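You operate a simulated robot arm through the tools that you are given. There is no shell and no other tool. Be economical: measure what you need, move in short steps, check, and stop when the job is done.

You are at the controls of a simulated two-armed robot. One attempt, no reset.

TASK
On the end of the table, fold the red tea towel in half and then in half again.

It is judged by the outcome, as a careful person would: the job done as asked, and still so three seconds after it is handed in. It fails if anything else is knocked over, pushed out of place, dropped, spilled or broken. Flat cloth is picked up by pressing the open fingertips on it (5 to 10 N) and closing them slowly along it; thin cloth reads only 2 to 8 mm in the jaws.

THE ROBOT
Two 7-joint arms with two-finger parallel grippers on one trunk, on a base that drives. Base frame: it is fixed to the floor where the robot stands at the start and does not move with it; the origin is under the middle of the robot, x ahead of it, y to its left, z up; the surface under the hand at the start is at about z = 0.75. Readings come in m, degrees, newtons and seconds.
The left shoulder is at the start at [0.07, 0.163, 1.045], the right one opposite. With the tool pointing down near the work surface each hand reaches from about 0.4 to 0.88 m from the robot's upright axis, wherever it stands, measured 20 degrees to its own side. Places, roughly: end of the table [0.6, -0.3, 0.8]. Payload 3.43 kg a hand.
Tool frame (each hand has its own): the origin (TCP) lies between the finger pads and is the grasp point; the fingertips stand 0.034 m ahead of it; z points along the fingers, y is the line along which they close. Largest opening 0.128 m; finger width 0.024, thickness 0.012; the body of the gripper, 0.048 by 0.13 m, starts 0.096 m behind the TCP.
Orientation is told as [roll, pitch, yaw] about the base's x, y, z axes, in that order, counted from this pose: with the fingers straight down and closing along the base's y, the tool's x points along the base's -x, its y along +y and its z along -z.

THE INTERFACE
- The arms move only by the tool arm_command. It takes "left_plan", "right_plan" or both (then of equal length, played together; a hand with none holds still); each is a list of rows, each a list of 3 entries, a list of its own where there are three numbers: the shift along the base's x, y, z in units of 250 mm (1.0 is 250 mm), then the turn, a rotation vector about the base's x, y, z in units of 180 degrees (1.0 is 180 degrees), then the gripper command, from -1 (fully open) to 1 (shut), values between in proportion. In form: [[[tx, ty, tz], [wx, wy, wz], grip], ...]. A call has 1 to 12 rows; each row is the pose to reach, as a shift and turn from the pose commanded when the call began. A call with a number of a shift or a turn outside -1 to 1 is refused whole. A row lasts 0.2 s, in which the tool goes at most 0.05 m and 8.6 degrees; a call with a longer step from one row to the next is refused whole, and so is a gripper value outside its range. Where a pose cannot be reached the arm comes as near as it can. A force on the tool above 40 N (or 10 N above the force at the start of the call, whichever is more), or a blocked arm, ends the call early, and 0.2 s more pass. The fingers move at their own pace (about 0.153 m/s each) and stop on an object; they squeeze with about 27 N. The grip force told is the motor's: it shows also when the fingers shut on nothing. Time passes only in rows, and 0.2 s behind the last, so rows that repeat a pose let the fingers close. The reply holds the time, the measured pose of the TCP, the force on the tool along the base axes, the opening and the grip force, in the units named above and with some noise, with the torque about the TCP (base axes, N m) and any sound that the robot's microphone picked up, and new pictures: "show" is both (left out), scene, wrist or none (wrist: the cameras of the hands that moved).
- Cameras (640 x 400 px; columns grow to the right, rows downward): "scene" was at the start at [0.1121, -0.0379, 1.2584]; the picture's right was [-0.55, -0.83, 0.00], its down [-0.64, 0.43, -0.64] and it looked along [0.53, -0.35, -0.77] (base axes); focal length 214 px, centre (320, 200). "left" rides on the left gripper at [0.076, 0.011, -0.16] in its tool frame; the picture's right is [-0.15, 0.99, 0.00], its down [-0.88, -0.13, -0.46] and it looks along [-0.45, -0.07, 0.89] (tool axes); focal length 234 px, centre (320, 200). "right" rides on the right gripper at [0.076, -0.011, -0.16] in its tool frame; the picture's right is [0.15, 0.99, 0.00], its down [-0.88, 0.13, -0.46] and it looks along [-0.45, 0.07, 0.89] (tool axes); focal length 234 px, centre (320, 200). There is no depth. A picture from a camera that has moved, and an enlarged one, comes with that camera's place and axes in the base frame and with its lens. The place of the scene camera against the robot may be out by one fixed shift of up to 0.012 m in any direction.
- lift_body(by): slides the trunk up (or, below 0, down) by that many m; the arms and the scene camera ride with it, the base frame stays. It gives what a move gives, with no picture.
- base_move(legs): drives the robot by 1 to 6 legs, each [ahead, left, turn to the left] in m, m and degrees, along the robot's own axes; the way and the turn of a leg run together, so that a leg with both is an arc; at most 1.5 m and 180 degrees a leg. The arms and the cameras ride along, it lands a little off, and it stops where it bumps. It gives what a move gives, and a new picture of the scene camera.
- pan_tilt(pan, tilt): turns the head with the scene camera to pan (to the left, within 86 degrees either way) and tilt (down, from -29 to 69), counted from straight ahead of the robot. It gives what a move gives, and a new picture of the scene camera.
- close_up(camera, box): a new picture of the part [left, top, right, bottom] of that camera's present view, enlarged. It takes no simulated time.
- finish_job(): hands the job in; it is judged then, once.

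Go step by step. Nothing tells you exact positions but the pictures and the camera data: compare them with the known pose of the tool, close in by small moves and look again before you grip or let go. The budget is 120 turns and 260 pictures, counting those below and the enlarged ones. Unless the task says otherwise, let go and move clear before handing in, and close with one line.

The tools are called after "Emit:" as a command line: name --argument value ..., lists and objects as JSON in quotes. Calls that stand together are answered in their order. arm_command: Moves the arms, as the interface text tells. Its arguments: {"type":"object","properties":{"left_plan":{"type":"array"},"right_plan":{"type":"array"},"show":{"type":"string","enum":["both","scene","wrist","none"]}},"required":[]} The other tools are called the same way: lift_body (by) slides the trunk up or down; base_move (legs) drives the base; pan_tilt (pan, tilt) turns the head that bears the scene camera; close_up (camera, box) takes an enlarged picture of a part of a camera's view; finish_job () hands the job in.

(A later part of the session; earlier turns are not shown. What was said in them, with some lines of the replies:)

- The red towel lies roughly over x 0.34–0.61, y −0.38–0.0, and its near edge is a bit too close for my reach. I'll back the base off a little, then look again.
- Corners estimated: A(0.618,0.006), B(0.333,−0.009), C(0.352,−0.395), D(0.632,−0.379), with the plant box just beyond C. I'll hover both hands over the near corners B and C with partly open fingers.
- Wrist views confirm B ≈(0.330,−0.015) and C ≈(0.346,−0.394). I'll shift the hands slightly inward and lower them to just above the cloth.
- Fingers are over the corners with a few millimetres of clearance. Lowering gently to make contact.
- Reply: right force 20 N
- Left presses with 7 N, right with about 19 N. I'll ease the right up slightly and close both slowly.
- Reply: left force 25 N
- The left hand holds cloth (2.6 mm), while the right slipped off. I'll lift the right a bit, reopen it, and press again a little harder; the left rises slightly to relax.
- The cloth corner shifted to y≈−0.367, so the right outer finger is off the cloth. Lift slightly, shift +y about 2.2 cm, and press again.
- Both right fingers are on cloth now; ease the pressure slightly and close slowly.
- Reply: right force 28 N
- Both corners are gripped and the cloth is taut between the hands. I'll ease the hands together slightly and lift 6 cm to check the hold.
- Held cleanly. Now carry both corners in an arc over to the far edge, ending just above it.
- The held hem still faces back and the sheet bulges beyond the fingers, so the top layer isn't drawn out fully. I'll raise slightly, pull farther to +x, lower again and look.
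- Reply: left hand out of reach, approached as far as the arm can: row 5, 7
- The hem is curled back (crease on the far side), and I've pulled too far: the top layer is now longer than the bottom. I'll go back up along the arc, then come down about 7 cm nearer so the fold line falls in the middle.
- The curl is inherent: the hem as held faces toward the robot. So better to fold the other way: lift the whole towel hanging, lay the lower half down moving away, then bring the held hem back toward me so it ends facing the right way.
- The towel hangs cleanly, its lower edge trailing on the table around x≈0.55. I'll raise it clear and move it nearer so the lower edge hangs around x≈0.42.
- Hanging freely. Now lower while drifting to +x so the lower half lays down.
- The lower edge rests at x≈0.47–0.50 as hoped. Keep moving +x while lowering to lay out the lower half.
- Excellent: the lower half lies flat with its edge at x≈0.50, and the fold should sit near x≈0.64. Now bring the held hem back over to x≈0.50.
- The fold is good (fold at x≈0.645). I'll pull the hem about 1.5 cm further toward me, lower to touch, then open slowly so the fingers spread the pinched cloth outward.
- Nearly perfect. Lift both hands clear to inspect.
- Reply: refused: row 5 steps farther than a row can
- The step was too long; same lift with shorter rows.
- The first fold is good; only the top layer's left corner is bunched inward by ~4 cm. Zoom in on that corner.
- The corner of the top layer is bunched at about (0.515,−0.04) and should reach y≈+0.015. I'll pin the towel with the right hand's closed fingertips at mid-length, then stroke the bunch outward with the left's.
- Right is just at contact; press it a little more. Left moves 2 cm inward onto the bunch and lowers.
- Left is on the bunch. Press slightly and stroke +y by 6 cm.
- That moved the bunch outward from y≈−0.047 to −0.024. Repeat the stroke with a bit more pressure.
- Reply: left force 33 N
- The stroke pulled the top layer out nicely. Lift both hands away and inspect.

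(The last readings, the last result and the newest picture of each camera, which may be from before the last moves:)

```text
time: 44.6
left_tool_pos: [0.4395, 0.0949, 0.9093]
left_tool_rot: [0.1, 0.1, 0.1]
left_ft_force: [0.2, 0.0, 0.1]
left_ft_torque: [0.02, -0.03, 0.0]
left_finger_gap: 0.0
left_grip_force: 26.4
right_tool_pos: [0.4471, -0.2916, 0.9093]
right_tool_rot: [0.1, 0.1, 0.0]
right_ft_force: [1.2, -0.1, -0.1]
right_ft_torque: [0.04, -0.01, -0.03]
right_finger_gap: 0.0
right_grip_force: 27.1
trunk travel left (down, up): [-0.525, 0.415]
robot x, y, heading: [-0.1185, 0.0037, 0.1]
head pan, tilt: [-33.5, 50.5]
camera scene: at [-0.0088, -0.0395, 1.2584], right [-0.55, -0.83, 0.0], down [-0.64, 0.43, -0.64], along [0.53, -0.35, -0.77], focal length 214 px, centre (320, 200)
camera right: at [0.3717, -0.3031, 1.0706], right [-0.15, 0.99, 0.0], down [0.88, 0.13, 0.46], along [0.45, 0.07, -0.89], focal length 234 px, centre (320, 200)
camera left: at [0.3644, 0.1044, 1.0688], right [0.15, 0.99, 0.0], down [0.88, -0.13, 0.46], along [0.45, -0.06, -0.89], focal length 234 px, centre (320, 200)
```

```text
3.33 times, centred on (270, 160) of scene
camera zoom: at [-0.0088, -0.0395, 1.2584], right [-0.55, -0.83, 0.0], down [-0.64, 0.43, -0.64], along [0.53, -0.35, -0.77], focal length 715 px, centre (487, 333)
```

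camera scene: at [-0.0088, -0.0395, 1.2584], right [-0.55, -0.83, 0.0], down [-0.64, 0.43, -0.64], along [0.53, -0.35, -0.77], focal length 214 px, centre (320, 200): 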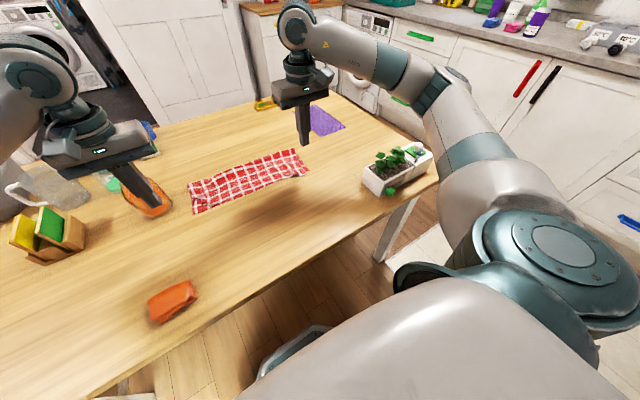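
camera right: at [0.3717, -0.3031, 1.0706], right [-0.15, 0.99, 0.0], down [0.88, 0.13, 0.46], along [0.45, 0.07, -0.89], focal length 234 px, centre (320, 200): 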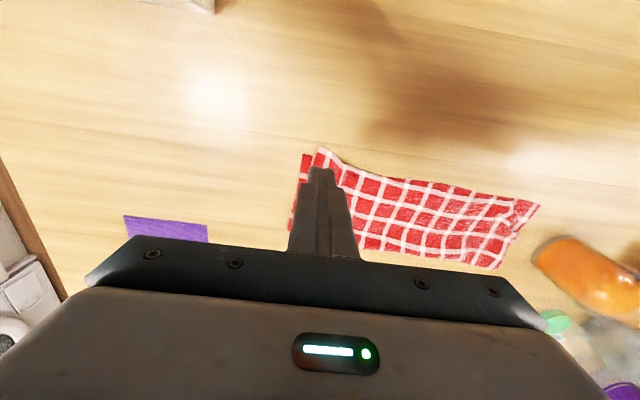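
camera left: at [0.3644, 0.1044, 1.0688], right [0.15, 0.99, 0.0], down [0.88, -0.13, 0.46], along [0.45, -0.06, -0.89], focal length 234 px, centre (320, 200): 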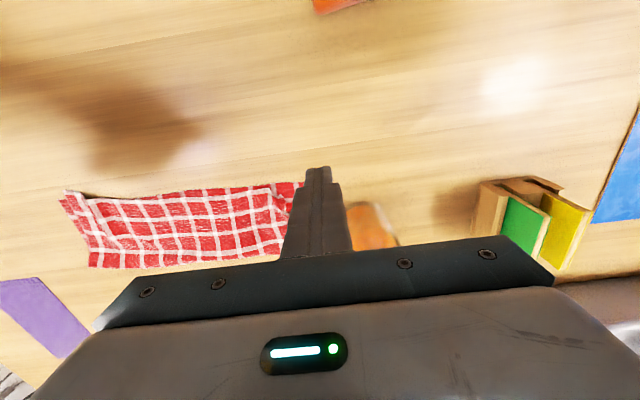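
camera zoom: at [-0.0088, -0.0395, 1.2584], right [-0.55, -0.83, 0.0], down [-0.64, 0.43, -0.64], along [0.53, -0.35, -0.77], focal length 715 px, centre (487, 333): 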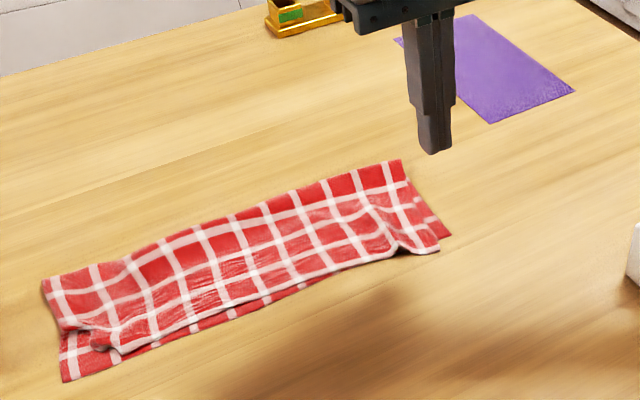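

The first half-fold is now neat: it spans about x 0.48–0.63, y −0.32–0.06. For the second fold I'll use the right hand to straddle the middle of the right-hand end so both layers get pinched; hover there first.

Emit:
arm_command --right_plan '[[[0.1, -0.02, 0], [0, 0, 0], 0.22], [[0.2, -0.04, 0], [0, 0, 0], 0.22], [[0.3, -0.054, -0.05], [0, 0, 0], 0.22], [[0.384, -0.054, -0.12], [0, 0, 0.0], 0.22], [[0.384, -0.054, -0.2], [0, 0, 0], 0.22], [[0.384, -0.054, -0.277], [0, 0, 0], 0.22], [[0.384, -0.054, -0.277], [0, 0, 0], 0.22]]' --show "wrist"

Emit:
close_up --camera "scene" --box '[240, 100, 360, 190]'

```text
time: 46.2
left_tool_pos: [0.439, 0.0966, 0.9089]
left_tool_rot: [0.0, 0.1, 0.1]
left_ft_force: [0.1, 0.7, 0.0]
left_ft_torque: [0.01, 0.01, 0.01]
left_finger_gap: 0.0
left_grip_force: 26.8
right_tool_pos: [0.5445, -0.3018, 0.8403]
right_tool_rot: [0.0, -0.1, 0.0]
right_ft_force: [0.1, 0.2, -0.1]
right_ft_torque: [-0.02, -0.02, 0.05]
right_finger_gap: 0.0502
right_grip_force: 0.0
trunk travel left (down, up): [-0.525, 0.415]
robot x, y, heading: [-0.1193, 0.0017, 0.0]
head pan, tilt: [-33.5, 50.5]
camera right: at [0.4687, -0.3143, 1.0016], right [-0.15, 0.99, 0.0], down [0.88, 0.13, 0.46], along [0.45, 0.07, -0.89], focal length 234 px, centre (320, 200)
```

right: 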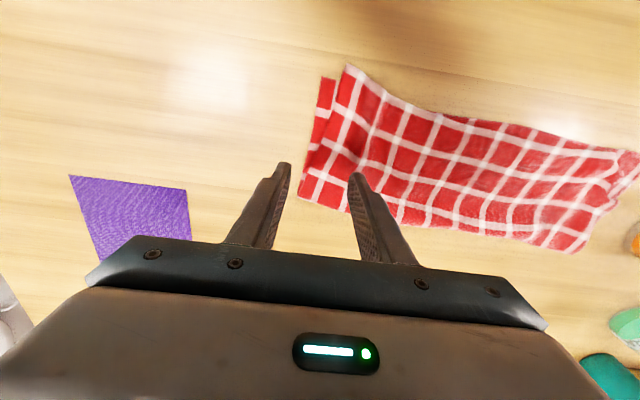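

```text
4.44 times, centred on (300, 145) of scene
camera zoom: at [-0.0085, -0.0377, 1.2585], right [-0.55, -0.83, 0.0], down [-0.64, 0.43, -0.64], along [0.53, -0.35, -0.77], focal length 953 px, centre (409, 444)
```

zoom: 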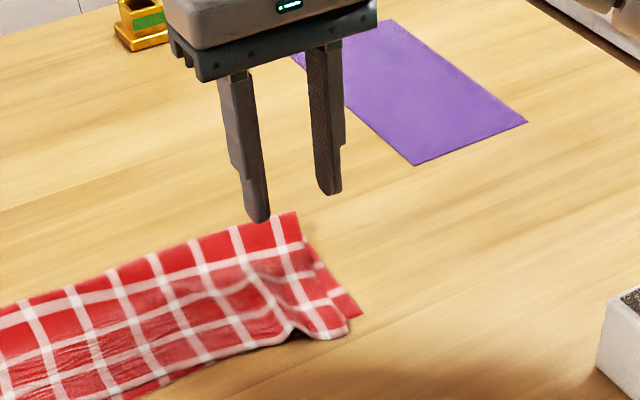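

The end's edge is at y≈−0.318 (top layer ≈−0.306), middle x≈0.53. I'll move there with a small roll so the outer finger is lower, and descend to near contact.

Emit:
arm_command --right_plan '[[[-0.03, 0.0, -0.05], [0.01, 0, 0], 0.22], [[-0.06, 0.0, -0.12], [0.02, 0, 0], 0.22], [[-0.06, 0.0, -0.17], [0.02, 0, 0], 0.22], [[-0.06, 0.0, -0.205], [0.02, 0, 0.0], 0.22], [[-0.06, 0.0, -0.212], [0.02, 0, 0.0], 0.22], [[-0.06, 0.0, -0.212], [0.02, 0, 0.0], 0.22]]' --show "wrist"

Emit:
close_up --camera "scene" --box '[240, 100, 360, 190]'

```text
time: 47.6
left_tool_pos: [0.4402, 0.0965, 0.9082]
left_tool_rot: [0.0, 0.1, 0.1]
left_ft_force: [0.7, -1.2, 0.2]
left_ft_torque: [-0.02, -0.02, 0.02]
left_finger_gap: 0.0
left_grip_force: 27.4
right_tool_pos: [0.5304, -0.3027, 0.7869]
right_tool_rot: [3.6, 0.0, -0.1]
right_ft_force: [0.0, -0.3, 0.7]
right_ft_torque: [-0.01, -0.03, 0.04]
right_finger_gap: 0.0498
right_grip_force: 0.1
trunk travel left (down, up): [-0.525, 0.415]
robot x, y, heading: [-0.1208, 0.0016, -0.1]
head pan, tilt: [-33.5, 50.5]
camera right: at [0.4542, -0.325, 0.9468], right [-0.15, 0.99, 0.06], down [0.88, 0.1, 0.46], along [0.45, 0.12, -0.88], focal length 234 px, centre (320, 200)
```

right: 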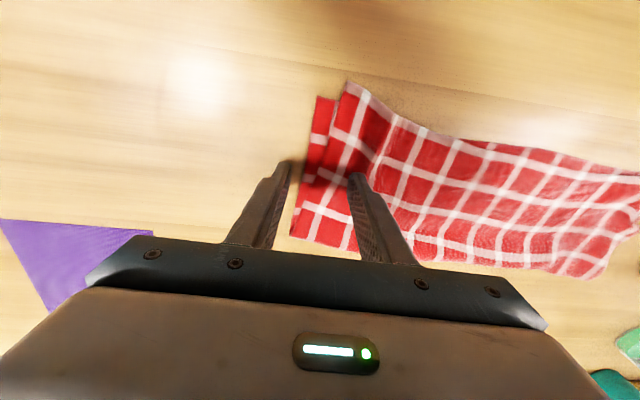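

```text
4.44 times, centred on (300, 145) of scene
camera zoom: at [-0.0082, -0.0379, 1.2584], right [-0.55, -0.83, 0.0], down [-0.64, 0.43, -0.64], along [0.53, -0.35, -0.77], focal length 953 px, centre (409, 444)
```

zoom: 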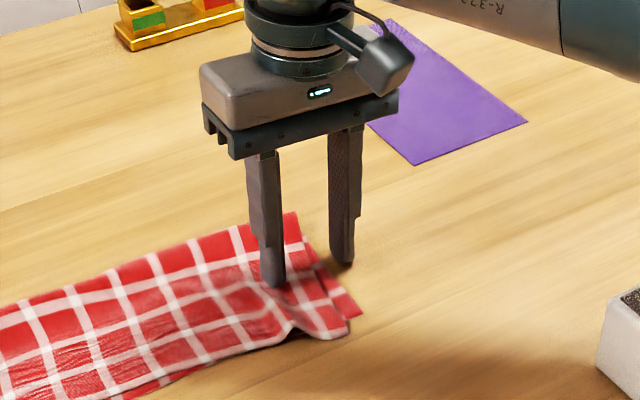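

Outer finger is just outside the edge, inner finger on the cloth. Lower 1.5 mm and close slowly.

Emit:
arm_command --right_plan '[[[0, 0, -0.006], [0, 0, 0], 0.22], [[0, 0, -0.008], [0, 0, 0], 0.3], [[0, 0, -0.008], [0, 0, 0], 0.38], [[0, 0, -0.008], [0, 0, 0], 0.46], [[0, 0, -0.008], [0, 0, 0], 0.54], [[0, 0, -0.008], [0, 0, 0], 0.62], [[0, 0, -0.008], [0, 0, 0], 0.7], [[0, 0, -0.008], [0, 0, 0], 0.78], [[0, 0, -0.008], [0, 0, 0], 0.86], [[0, 0, -0.008], [0, 0, 0], 0.94], [[0, 0, -0.008], [0, 0, 0], 1], [[0, 0, -0.008], [0, 0, 0], 1]]' --show "wrist"

Emit:
close_up --camera "scene" --box '[240, 100, 360, 190]'

Emit:
close_up --camera "right" --box '[240, 70, 400, 170]'

```text
time: 50.2
left_tool_pos: [0.4382, 0.0958, 0.9086]
left_tool_rot: [0.0, 0.1, 0.1]
left_ft_force: [0.1, -0.7, 0.0]
left_ft_torque: [0.05, 0.0, 0.0]
left_finger_gap: 0.0
left_grip_force: 27.1
right_tool_pos: [0.5294, -0.3015, 0.7865]
right_tool_rot: [3.6, -0.1, 0.1]
right_ft_force: [-0.8, 0.5, 12.8]
right_ft_torque: [0.01, 0.0, -0.07]
right_finger_gap: 0.0023
right_grip_force: 27.2
trunk travel left (down, up): [-0.525, 0.415]
robot x, y, heading: [-0.1227, 0.0023, -0.1]
head pan, tilt: [-33.5, 50.5]
camera right: at [0.4533, -0.3243, 0.9459], right [-0.15, 0.99, 0.06], down [0.88, 0.1, 0.46], along [0.45, 0.12, -0.88], focal length 234 px, centre (320, 200)
```

right: 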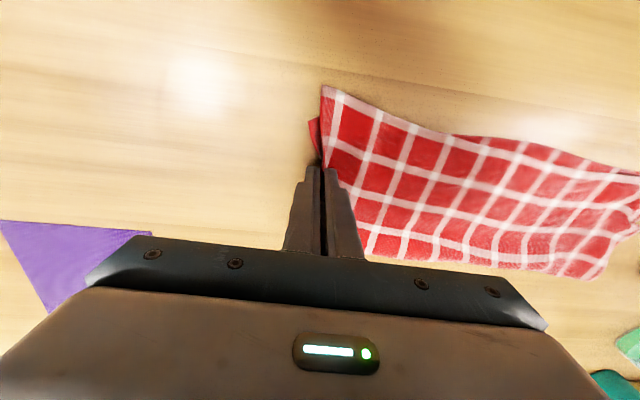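

```text
4.44 times, centred on (300, 145) of scene
camera zoom: at [-0.0096, -0.0372, 1.2587], right [-0.55, -0.83, 0.0], down [-0.64, 0.42, -0.64], along [0.53, -0.35, -0.77], focal length 953 px, centre (409, 444)
```

zoom: 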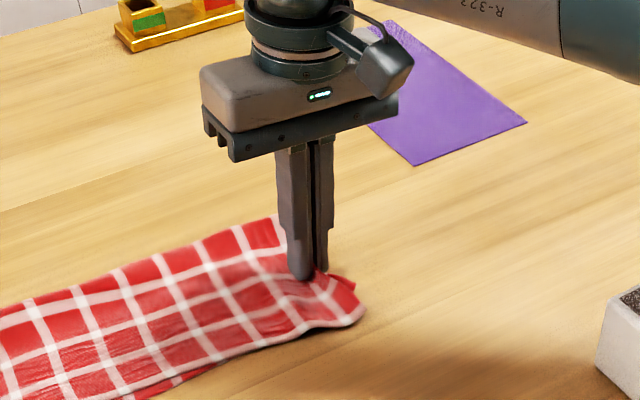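

```text
4.00 times, centred on (320, 120) of right
camera zoom: at [0.4533, -0.3243, 0.9459], right [-0.15, 0.99, 0.06], down [0.88, 0.1, 0.46], along [0.45, 0.12, -0.88], focal length 937 px, centre (320, 520)
```

zoom: 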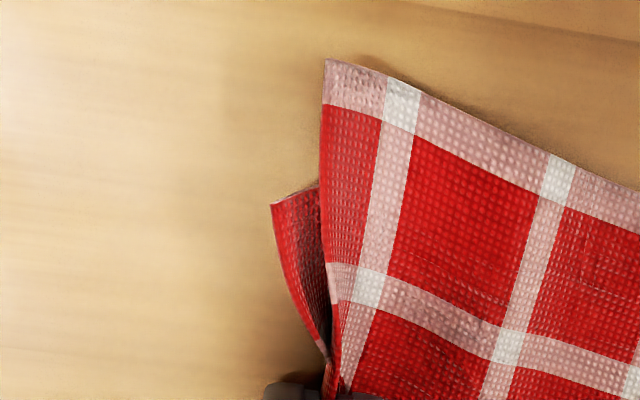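

Both layers' edges go into the jaws (2.3 mm). Lift 5 cm and check both layers come up.

Emit:
arm_command --right_plan '[[[0, 0, 0.03], [0, 0, 0], 1], [[0, 0, 0.1], [0, 0, 0], 1], [[0, -0.02, 0.18], [0, 0, 0], 1], [[0, -0.05, 0.24], [0, 0, 0], 1], [[0, -0.05, 0.24], [0, 0, 0], 1]]' --show "wrist"

Emit:
close_up --camera "scene" --box '[190, 90, 350, 210]'

Emit:
close_up --camera "right" --box '[240, 70, 400, 170]'

```text
time: 51.4
left_tool_pos: [0.4406, 0.0961, 0.9094]
left_tool_rot: [0.0, 0.0, 0.0]
left_ft_force: [0.0, -0.2, 0.2]
left_ft_torque: [0.02, 0.01, 0.03]
left_finger_gap: 0.0002
left_grip_force: 26.9
right_tool_pos: [0.5295, -0.3165, 0.8451]
right_tool_rot: [3.6, 0.0, 0.1]
right_ft_force: [0.6, 0.3, -0.3]
right_ft_torque: [-0.02, -0.01, 0.0]
right_finger_gap: 0.0018
right_grip_force: 26.8
trunk travel left (down, up): [-0.525, 0.415]
robot x, y, heading: [-0.1218, -0.0002, -0.1]
head pan, tilt: [-33.5, 50.5]
camera right: at [0.454, -0.3379, 1.0049], right [-0.15, 0.99, 0.06], down [0.88, 0.1, 0.46], along [0.45, 0.12, -0.88], focal length 234 px, centre (320, 200)
```

right: 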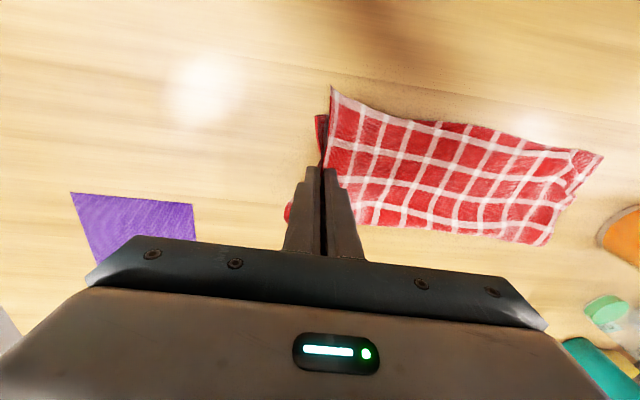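

```text
3.33 times, centred on (270, 150) of scene
camera zoom: at [-0.008, -0.0378, 1.2584], right [-0.55, -0.83, 0.0], down [-0.64, 0.43, -0.64], along [0.53, -0.35, -0.77], focal length 715 px, centre (487, 367)
```

zoom: 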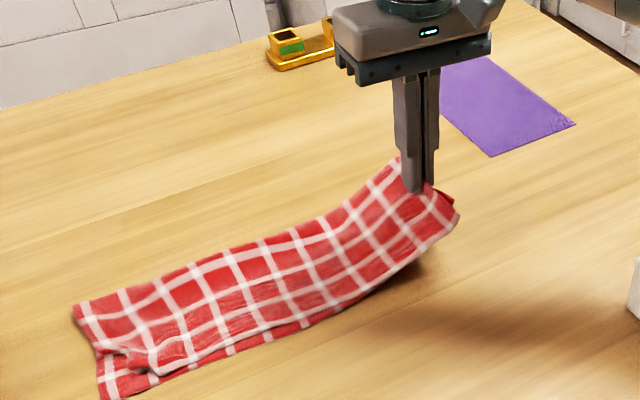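

```text
4.00 times, centred on (320, 120) of right
camera zoom: at [0.454, -0.3379, 1.0049], right [-0.15, 0.99, 0.06], down [0.88, 0.1, 0.46], along [0.45, 0.12, -0.88], focal length 937 px, centre (320, 520)
```

zoom: 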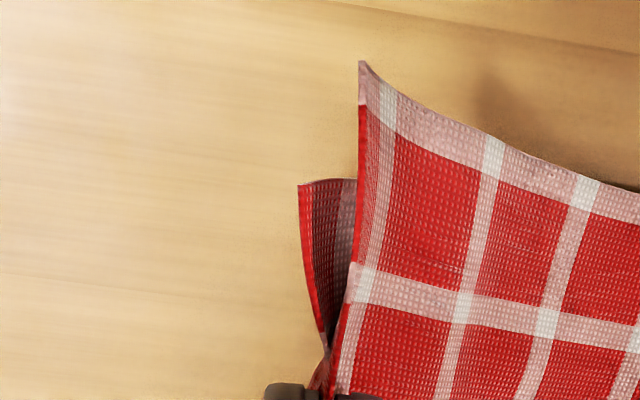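

Both layers rise together. Left end is at y≈0.03, x≈0.505–0.634. Now carry the right end over in an arc (first half), while the left hand retreats.

Emit:
arm_command --right_plan '[[[0.01, 0.08, 0.08], [0, 0, 0], 1], [[0.02, 0.17, 0.15], [0, 0, 0], 1], [[0.03, 0.27, 0.21], [0, 0, 0], 1], [[0.04, 0.37, 0.25], [0, 0, 0], 1], [[0.05, 0.48, 0.28], [0, 0, 0], 1], [[0.06, 0.59, 0.29], [0, 0, 0], 1], [[0.08, 0.7, 0.28], [0, 0, 0], 1], [[0.1, 0.81, 0.25], [0, 0, 0], 1]]' --left_plan '[[[-0.07, 0.05, 0.05], [0, 0, 0], 1], [[-0.14, 0.1, 0.1], [0, 0, 0], 1], [[-0.21, 0.15, 0.15], [0, 0, 0], 1], [[-0.28, 0.2, 0.2], [0, 0, 0], 1], [[-0.35, 0.25, 0.25], [0, 0, 0], 1], [[-0.42, 0.3, 0.3], [0, 0, 0], 1], [[-0.49, 0.35, 0.35], [0, 0, 0], 1], [[-0.56, 0.4, 0.4], [0, 0, 0], 1]]'

Emit:
close_up --camera "scene" --box '[150, 60, 350, 210]'

```text
time: 53.2
left_tool_pos: [0.2992, 0.198, 1.0085]
left_tool_rot: [-0.1, 0.0, 0.0]
left_ft_force: [-0.5, 0.8, 0.3]
left_ft_torque: [-0.07, -0.04, -0.03]
left_finger_gap: 0.0
left_grip_force: 26.7
right_tool_pos: [0.5544, -0.1113, 0.9084]
right_tool_rot: [3.5, -0.1, 0.0]
right_ft_force: [0.4, 0.6, -0.2]
right_ft_torque: [-0.01, -0.04, -0.02]
right_finger_gap: 0.0021
right_grip_force: 26.5
trunk travel left (down, up): [-0.525, 0.415]
robot x, y, heading: [-0.119, 0.0019, -0.1]
head pan, tilt: [-33.5, 50.5]
camera scene: at [-0.0087, -0.0365, 1.2585], right [-0.55, -0.83, 0.0], down [-0.64, 0.42, -0.64], along [0.53, -0.35, -0.77], focal length 214 px, centre (320, 200)
camera right: at [0.4788, -0.1337, 1.0683], right [-0.15, 0.99, 0.06], down [0.88, 0.1, 0.46], along [0.45, 0.12, -0.88], focal length 234 px, centre (320, 200)
camera left: at [0.2239, 0.2079, 1.1685], right [0.15, 0.99, 0.0], down [0.88, -0.13, 0.46], along [0.45, -0.07, -0.89], focal length 234 px, centre (320, 200)
```

scene: 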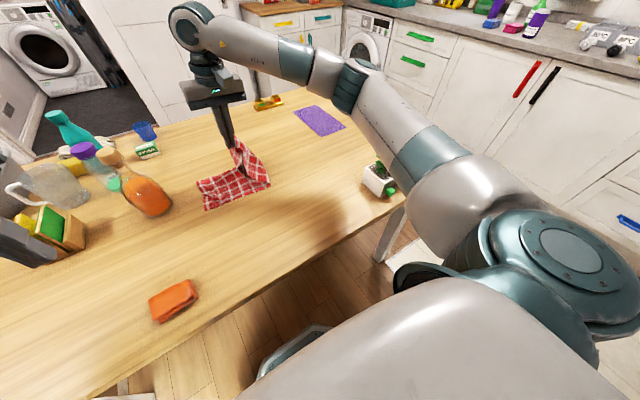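
right: 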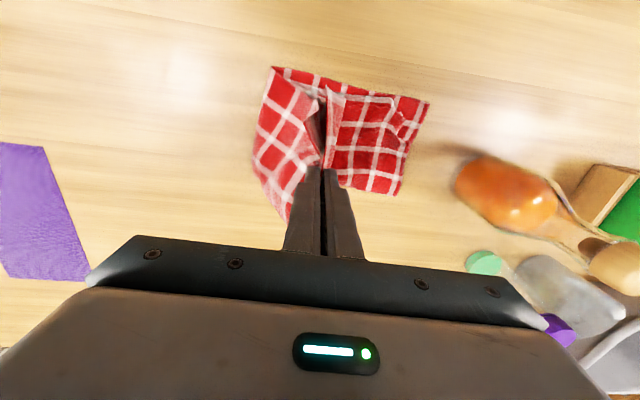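
left: 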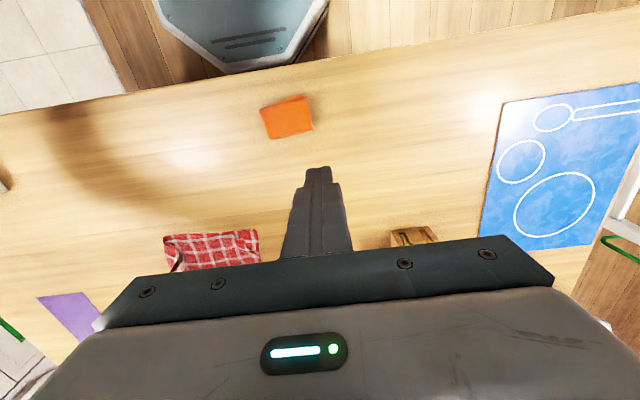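

```text
2.67 times, centred on (250, 135) of scene
camera zoom: at [-0.0087, -0.0365, 1.2585], right [-0.55, -0.83, 0.0], down [-0.64, 0.42, -0.64], along [0.53, -0.35, -0.77], focal length 572 px, centre (507, 373)
```

zoom: 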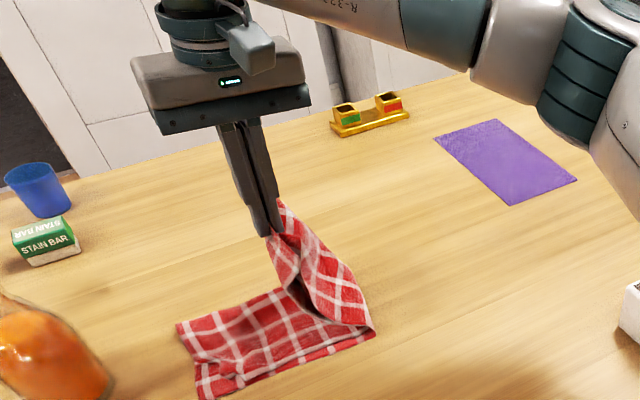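

The fold is forming well with the crease near y≈−0.166. Continue down to the left end.

Emit:
arm_command --right_plan '[[[0.01, 0.1, -0.03], [0, 0, 0], 1], [[0.02, 0.2, -0.08], [0, 0, 0], 1], [[0.03, 0.3, -0.15], [0, 0, 0], 1], [[0.04, 0.39, -0.23], [0, 0, 0], 1], [[0.044, 0.46, -0.32], [0, 0, 0], 1], [[0.044, 0.51, -0.4], [0, 0, 0], 1], [[0.044, 0.524, -0.45], [0, 0, 0], 1], [[0.044, 0.524, -0.45], [0, 0, 0], 1]]'

Emit:
close_up --camera "scene" --box '[150, 90, 310, 210]'

```text
time: 55.0
left_tool_pos: [0.2997, 0.1977, 1.0093]
left_tool_rot: [0.0, 0.0, 0.0]
left_ft_force: [-0.6, 0.0, 0.1]
left_ft_torque: [-0.01, -0.04, 0.0]
left_finger_gap: 0.0
left_grip_force: 27.2
right_tool_pos: [0.5654, 0.0187, 0.7952]
right_tool_rot: [3.6, -0.1, 0.1]
right_ft_force: [-1.5, 0.8, 5.8]
right_ft_torque: [0.0, -0.02, 0.03]
right_finger_gap: 0.0023
right_grip_force: 26.8
trunk travel left (down, up): [-0.525, 0.415]
robot x, y, heading: [-0.1178, -0.0011, 0.0]
head pan, tilt: [-33.5, 50.5]
camera scene: at [-0.0089, -0.0376, 1.2586], right [-0.55, -0.83, 0.0], down [-0.64, 0.43, -0.64], along [0.53, -0.35, -0.77], focal length 214 px, centre (320, 200)
camera right: at [0.4899, -0.0033, 0.955], right [-0.15, 0.99, 0.06], down [0.88, 0.1, 0.46], along [0.45, 0.12, -0.88], focal length 234 px, centre (320, 200)
```

scene: 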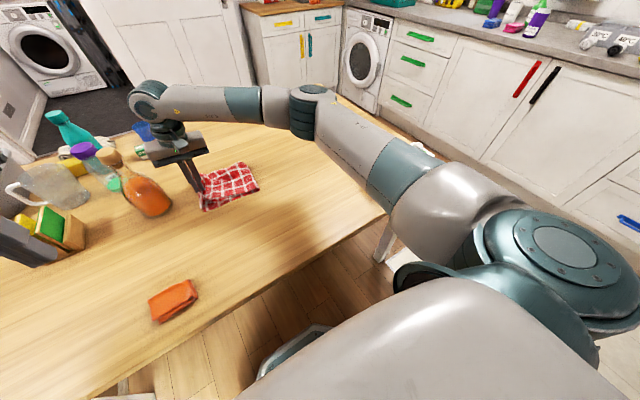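
right: 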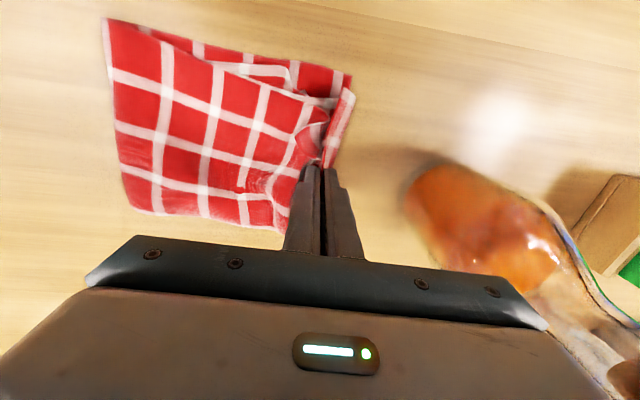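

```text
3.33 times, centred on (230, 150) of scene
camera zoom: at [-0.0089, -0.0376, 1.2586], right [-0.55, -0.83, 0.0], down [-0.64, 0.43, -0.64], along [0.53, -0.35, -0.77], focal length 715 px, centre (620, 367)
```

zoom: 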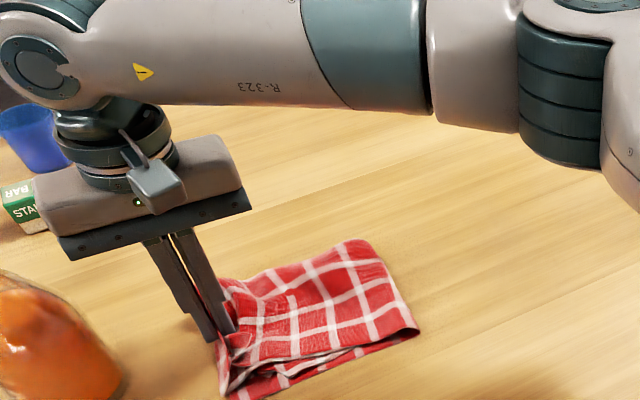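

The end is laid on the left end. Open a little and lift straight up.

Emit:
arm_command --right_plan '[[[0, 0, 0], [0, 0, 0], 0.8], [[0, 0, 0], [0, 0, 0], 0.5], [[0, 0, 0.0], [0, 0, 0], 0.5], [[0, 0, 0.04], [0, 0, 0], 0.5], [[0, 0, 0.12], [0, 0, 0], 0.5], [[0, -0.08, 0.26], [0, 0, 0], 0.5], [[-0.05, -0.2, 0.4], [0, 0, 0], 0.5], [[-0.15, -0.35, 0.48], [0, 0, 0], 0.5], [[-0.25, -0.5, 0.5], [0, 0, 0], 0.5]]'

Emit:
close_up --camera "scene" --box '[170, 130, 290, 220]'

```text
time: 57.0
left_tool_pos: [0.298, 0.196, 1.0088]
left_tool_rot: [0.1, -0.1, 0.1]
left_ft_force: [0.1, 0.0, 0.4]
left_ft_torque: [0.06, -0.01, 0.01]
left_finger_gap: 0.0001
left_grip_force: 26.2
right_tool_pos: [0.5032, -0.1087, 0.9207]
right_tool_rot: [3.7, 0.1, 0.0]
right_ft_force: [0.4, -1.1, -0.4]
right_ft_torque: [0.02, -0.02, -0.03]
right_finger_gap: 0.0321
right_grip_force: 0.0
trunk travel left (down, up): [-0.525, 0.415]
robot x, y, heading: [-0.1175, 0.0002, 0.2]
head pan, tilt: [-33.5, 50.5]
camera scene: at [-0.0089, -0.0392, 1.2585], right [-0.55, -0.83, 0.0], down [-0.64, 0.43, -0.64], along [0.53, -0.35, -0.77], focal length 214 px, centre (320, 200)
camera right: at [0.4278, -0.1302, 1.0802], right [-0.15, 0.99, 0.06], down [0.88, 0.1, 0.46], along [0.45, 0.12, -0.88], focal length 234 px, centre (320, 200)
```

scene: 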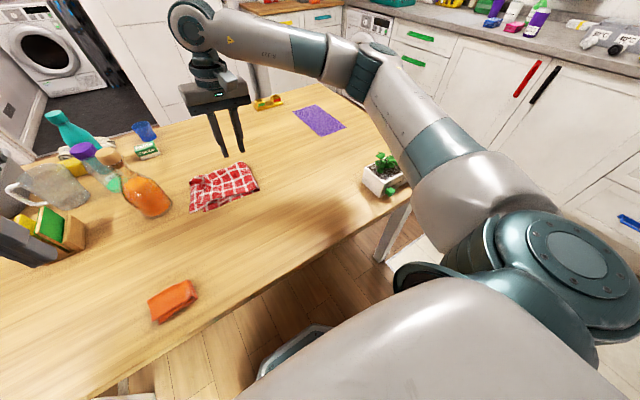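
right: 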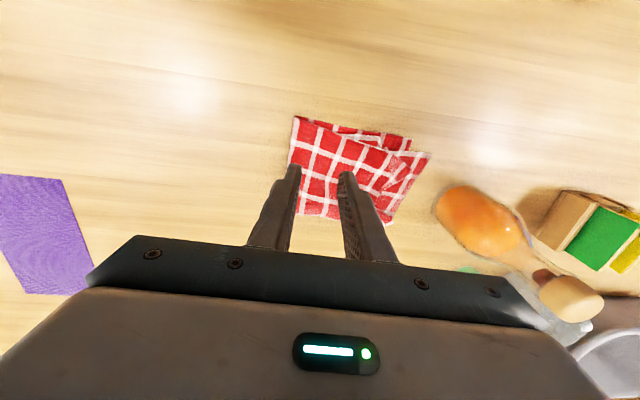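

```text
4.44 times, centred on (230, 175) of scene
camera zoom: at [-0.0089, -0.0392, 1.2585], right [-0.55, -0.83, 0.0], down [-0.64, 0.43, -0.64], along [0.53, -0.35, -0.77], focal length 953 px, centre (720, 311)
```

zoom: 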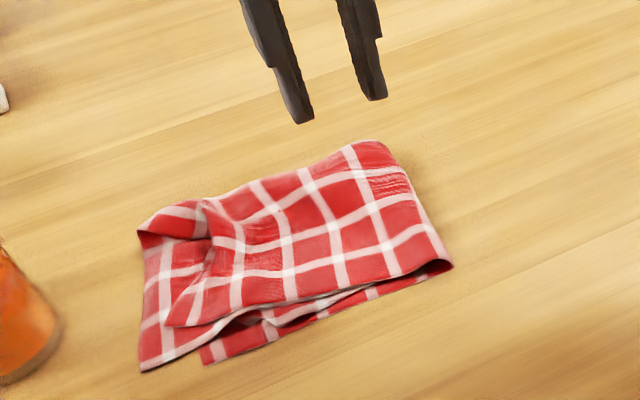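

The towel is in quarters. Let me check the corner details closely.

Emit:
close_up --camera "right" --box '[280, 100, 440, 230]'

```text
3.08 times, centred on (360, 165) of right
camera zoom: at [0.4278, -0.1302, 1.0802], right [-0.15, 0.99, 0.06], down [0.88, 0.1, 0.46], along [0.45, 0.12, -0.88], focal length 720 px, centre (197, 308)
```

zoom: 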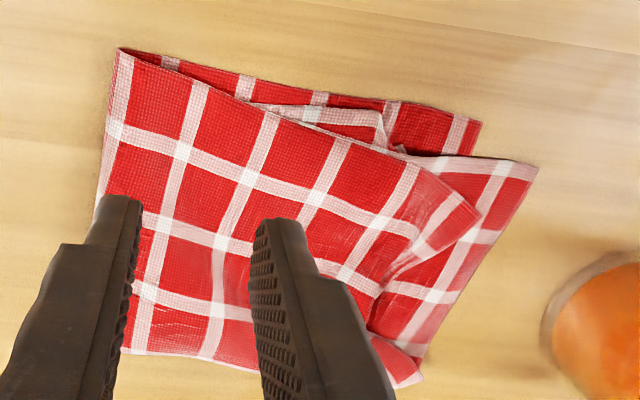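

Good quarter fold; only the top pair is skewed, with its near-left corner ~3 cm short. I'll lightly stroke that corner toward −x with closed fingertips; first move to just above it.

Emit:
arm_command --right_plan '[[[0.03, 0.12, -0.02], [0, 0, 0], 1], [[0.06, 0.25, -0.08], [-0.01, 0, 0], 1], [[0.1, 0.38, -0.18], [-0.02, 0, 0], 1], [[0.128, 0.484, -0.29], [-0.02, 0, 0], 1], [[0.128, 0.484, -0.4], [-0.02, 0, 0], 1], [[0.128, 0.484, -0.48], [-0.02, 0, 0], 1], [[0.128, 0.484, -0.505], [-0.02, 0, 0], 1], [[0.128, 0.484, -0.515], [-0.02, 0, 0], 1]]' --show "wrist"

```text
time: 58.8
left_tool_pos: [0.299, 0.1974, 1.0084]
left_tool_rot: [-0.1, -0.1, 0.1]
left_ft_force: [0.0, -0.3, -0.9]
left_ft_torque: [-0.01, -0.01, -0.03]
left_finger_gap: 0.0
left_grip_force: 27.2
right_tool_pos: [0.535, 0.0145, 0.7904]
right_tool_rot: [0.0, 0.0, 0.0]
right_ft_force: [0.0, 0.3, 0.7]
right_ft_torque: [0.0, 0.03, -0.04]
right_finger_gap: 0.0
right_grip_force: 27.2
trunk travel left (down, up): [-0.525, 0.415]
robot x, y, heading: [-0.1213, -0.0024, 0.1]
head pan, tilt: [-33.5, 50.5]
camera right: at [0.4597, 0.002, 0.9517], right [-0.15, 0.99, 0.0], down [0.88, 0.13, 0.46], along [0.45, 0.07, -0.89], focal length 234 px, centre (320, 200)
```

right: 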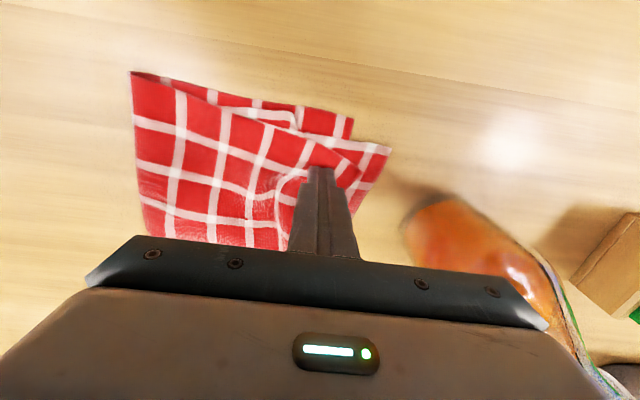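

Just at contact. Press about 1.5 mm more and stroke 4 cm toward −x, then lift.

Emit:
arm_command --right_plan '[[[0, 0, -0.006], [0, 0, 0], 1], [[-0.02, 0, -0.008], [0, 0, 0], 1], [[-0.05, 0, -0.008], [0, 0, 0], 1], [[-0.08, 0, -0.008], [0, 0, 0], 1], [[-0.11, 0.01, -0.008], [0, 0, 0], 1], [[-0.14, 0.01, -0.008], [0, 0, 0], 1], [[-0.17, 0.01, -0.008], [0, 0, 0], 1], [[-0.17, 0.01, 0.03], [0, 0, 0], 1], [[-0.2, -0.05, 0.15], [0, 0, 0], 1], [[-0.26, -0.2, 0.25], [0, 0, 0], 1], [[-0.32, -0.36, 0.35], [0, 0, 0], 1], [[-0.35, -0.5, 0.45], [0, 0, 0], 1]]' --show "wrist"

Emit:
close_up --camera "scene" --box '[170, 130, 290, 220]'

```text
time: 61.4
left_tool_pos: [0.2988, 0.1967, 1.0104]
left_tool_rot: [0.1, 0.0, 0.1]
left_ft_force: [-0.3, 0.5, 0.5]
left_ft_torque: [0.05, 0.02, -0.04]
left_finger_gap: 0.0001
left_grip_force: 26.9
right_tool_pos: [0.4482, -0.1118, 0.9045]
right_tool_rot: [0.0, -0.1, 0.0]
right_ft_force: [0.5, 0.4, -0.8]
right_ft_torque: [0.0, 0.01, -0.01]
right_finger_gap: 0.0
right_grip_force: 26.5
trunk travel left (down, up): [-0.525, 0.415]
robot x, y, heading: [-0.1215, 0.0022, 0.0]
head pan, tilt: [-33.5, 50.5]
camera right: at [0.3719, -0.1241, 1.0648], right [-0.15, 0.99, 0.0], down [0.88, 0.13, 0.46], along [0.45, 0.07, -0.89], focal length 234 px, centre (320, 200)
```

right: 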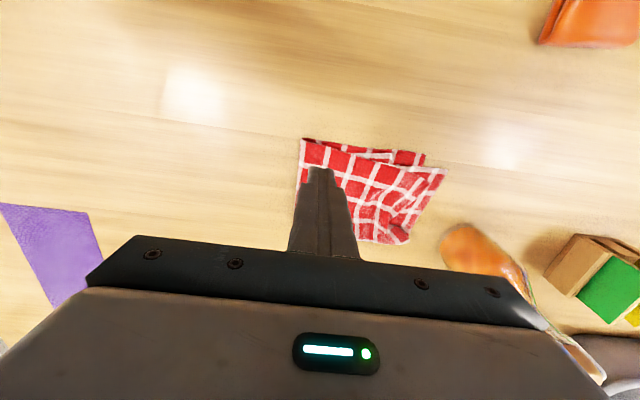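

```text
4.44 times, centred on (230, 175) of scene
camera zoom: at [-0.0088, -0.0387, 1.2584], right [-0.55, -0.83, 0.0], down [-0.64, 0.43, -0.64], along [0.53, -0.35, -0.77], focal length 953 px, centre (720, 311)
```

zoom: 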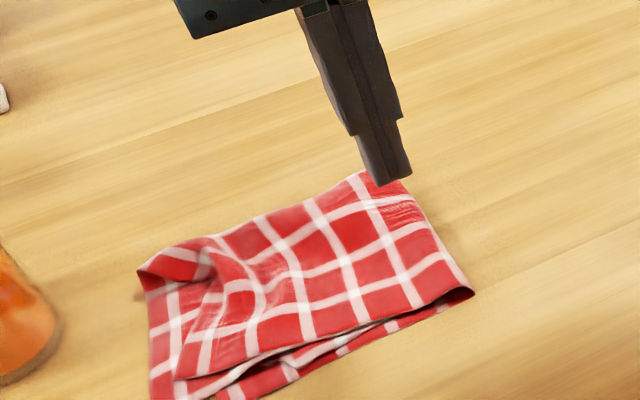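

Improved. Move the right hand clear and take a final close look.

Emit:
arm_command --right_plan '[[[-0.08, -0.15, 0.05], [0, 0, 0], 1], [[-0.16, -0.3, 0.1], [0, 0, 0], 1], [[-0.24, -0.45, 0.15], [0, 0, 0], 1], [[-0.3, -0.6, 0.2], [0, 0, 0], 1], [[-0.3, -0.7, 0.25], [0, 0, 0], 1]]' --show "both"

Emit:
close_up --camera "scene" --box '[170, 130, 290, 220]'

Emit:
close_up --camera "right" --box '[380, 130, 560, 260]'

```text
time: 62.6
left_tool_pos: [0.2988, 0.1968, 1.0091]
left_tool_rot: [0.0, 0.0, 0.1]
left_ft_force: [-1.1, 0.9, -0.7]
left_ft_torque: [0.01, -0.01, 0.01]
left_finger_gap: 0.0
left_grip_force: 27.1
right_tool_pos: [0.3719, -0.2871, 0.9661]
right_tool_rot: [-0.1, 0.0, 0.1]
right_ft_force: [-0.6, 0.7, 0.3]
right_ft_torque: [0.02, -0.01, -0.02]
right_finger_gap: 0.0
right_grip_force: 26.8
trunk travel left (down, up): [-0.525, 0.415]
robot x, y, heading: [-0.1186, -0.0045, 0.2]
head pan, tilt: [-33.5, 50.5]
camera scene: at [-0.0087, -0.0378, 1.2585], right [-0.55, -0.83, 0.0], down [-0.64, 0.43, -0.64], along [0.53, -0.35, -0.77], focal length 214 px, centre (320, 200)
camera right: at [0.2966, -0.2989, 1.1275], right [-0.15, 0.99, 0.0], down [0.88, 0.13, 0.46], along [0.45, 0.07, -0.89], focal length 234 px, centre (320, 200)
```

scene: 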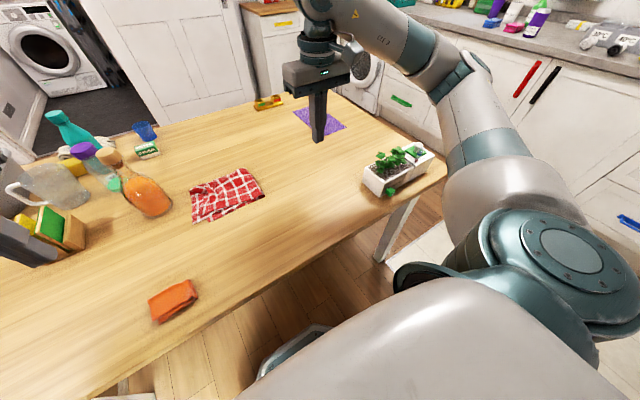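
right: 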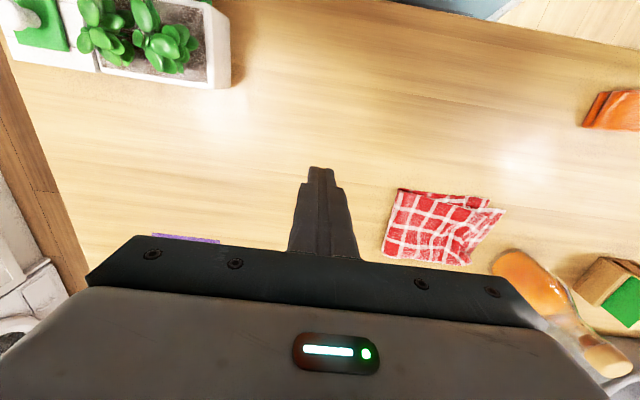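

```text
4.44 times, centred on (230, 175) of scene
camera zoom: at [-0.0087, -0.0378, 1.2585], right [-0.55, -0.83, 0.0], down [-0.64, 0.43, -0.64], along [0.53, -0.35, -0.77], focal length 953 px, centre (720, 311)
```

zoom: 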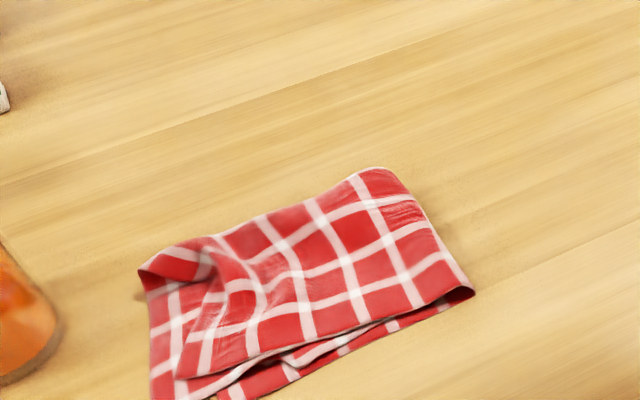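

```text
3.08 times, centred on (470, 195) of right
camera zoom: at [0.2966, -0.2989, 1.1275], right [-0.15, 0.99, 0.0], down [0.88, 0.13, 0.46], along [0.45, 0.07, -0.89], focal length 720 px, centre (-142, 215)
```

zoom: 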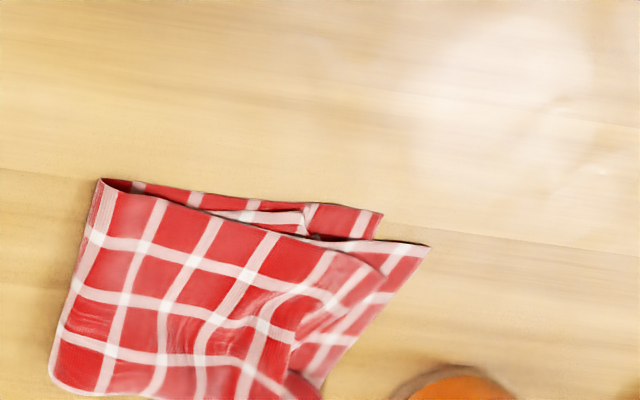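

The red towel now lies as a neat, roughly 0.2 × 0.15 m quarter on the table. Both hands are clear and nothing else looks disturbed, so I'm handing it in.

Emit:
finish_job

```text
The job is handed in.
```

I folded the red tea towel in half and then in half again on the table. The layers are a few centimetres out of line at one end, nothing else was disturbed, and the job is handed in.
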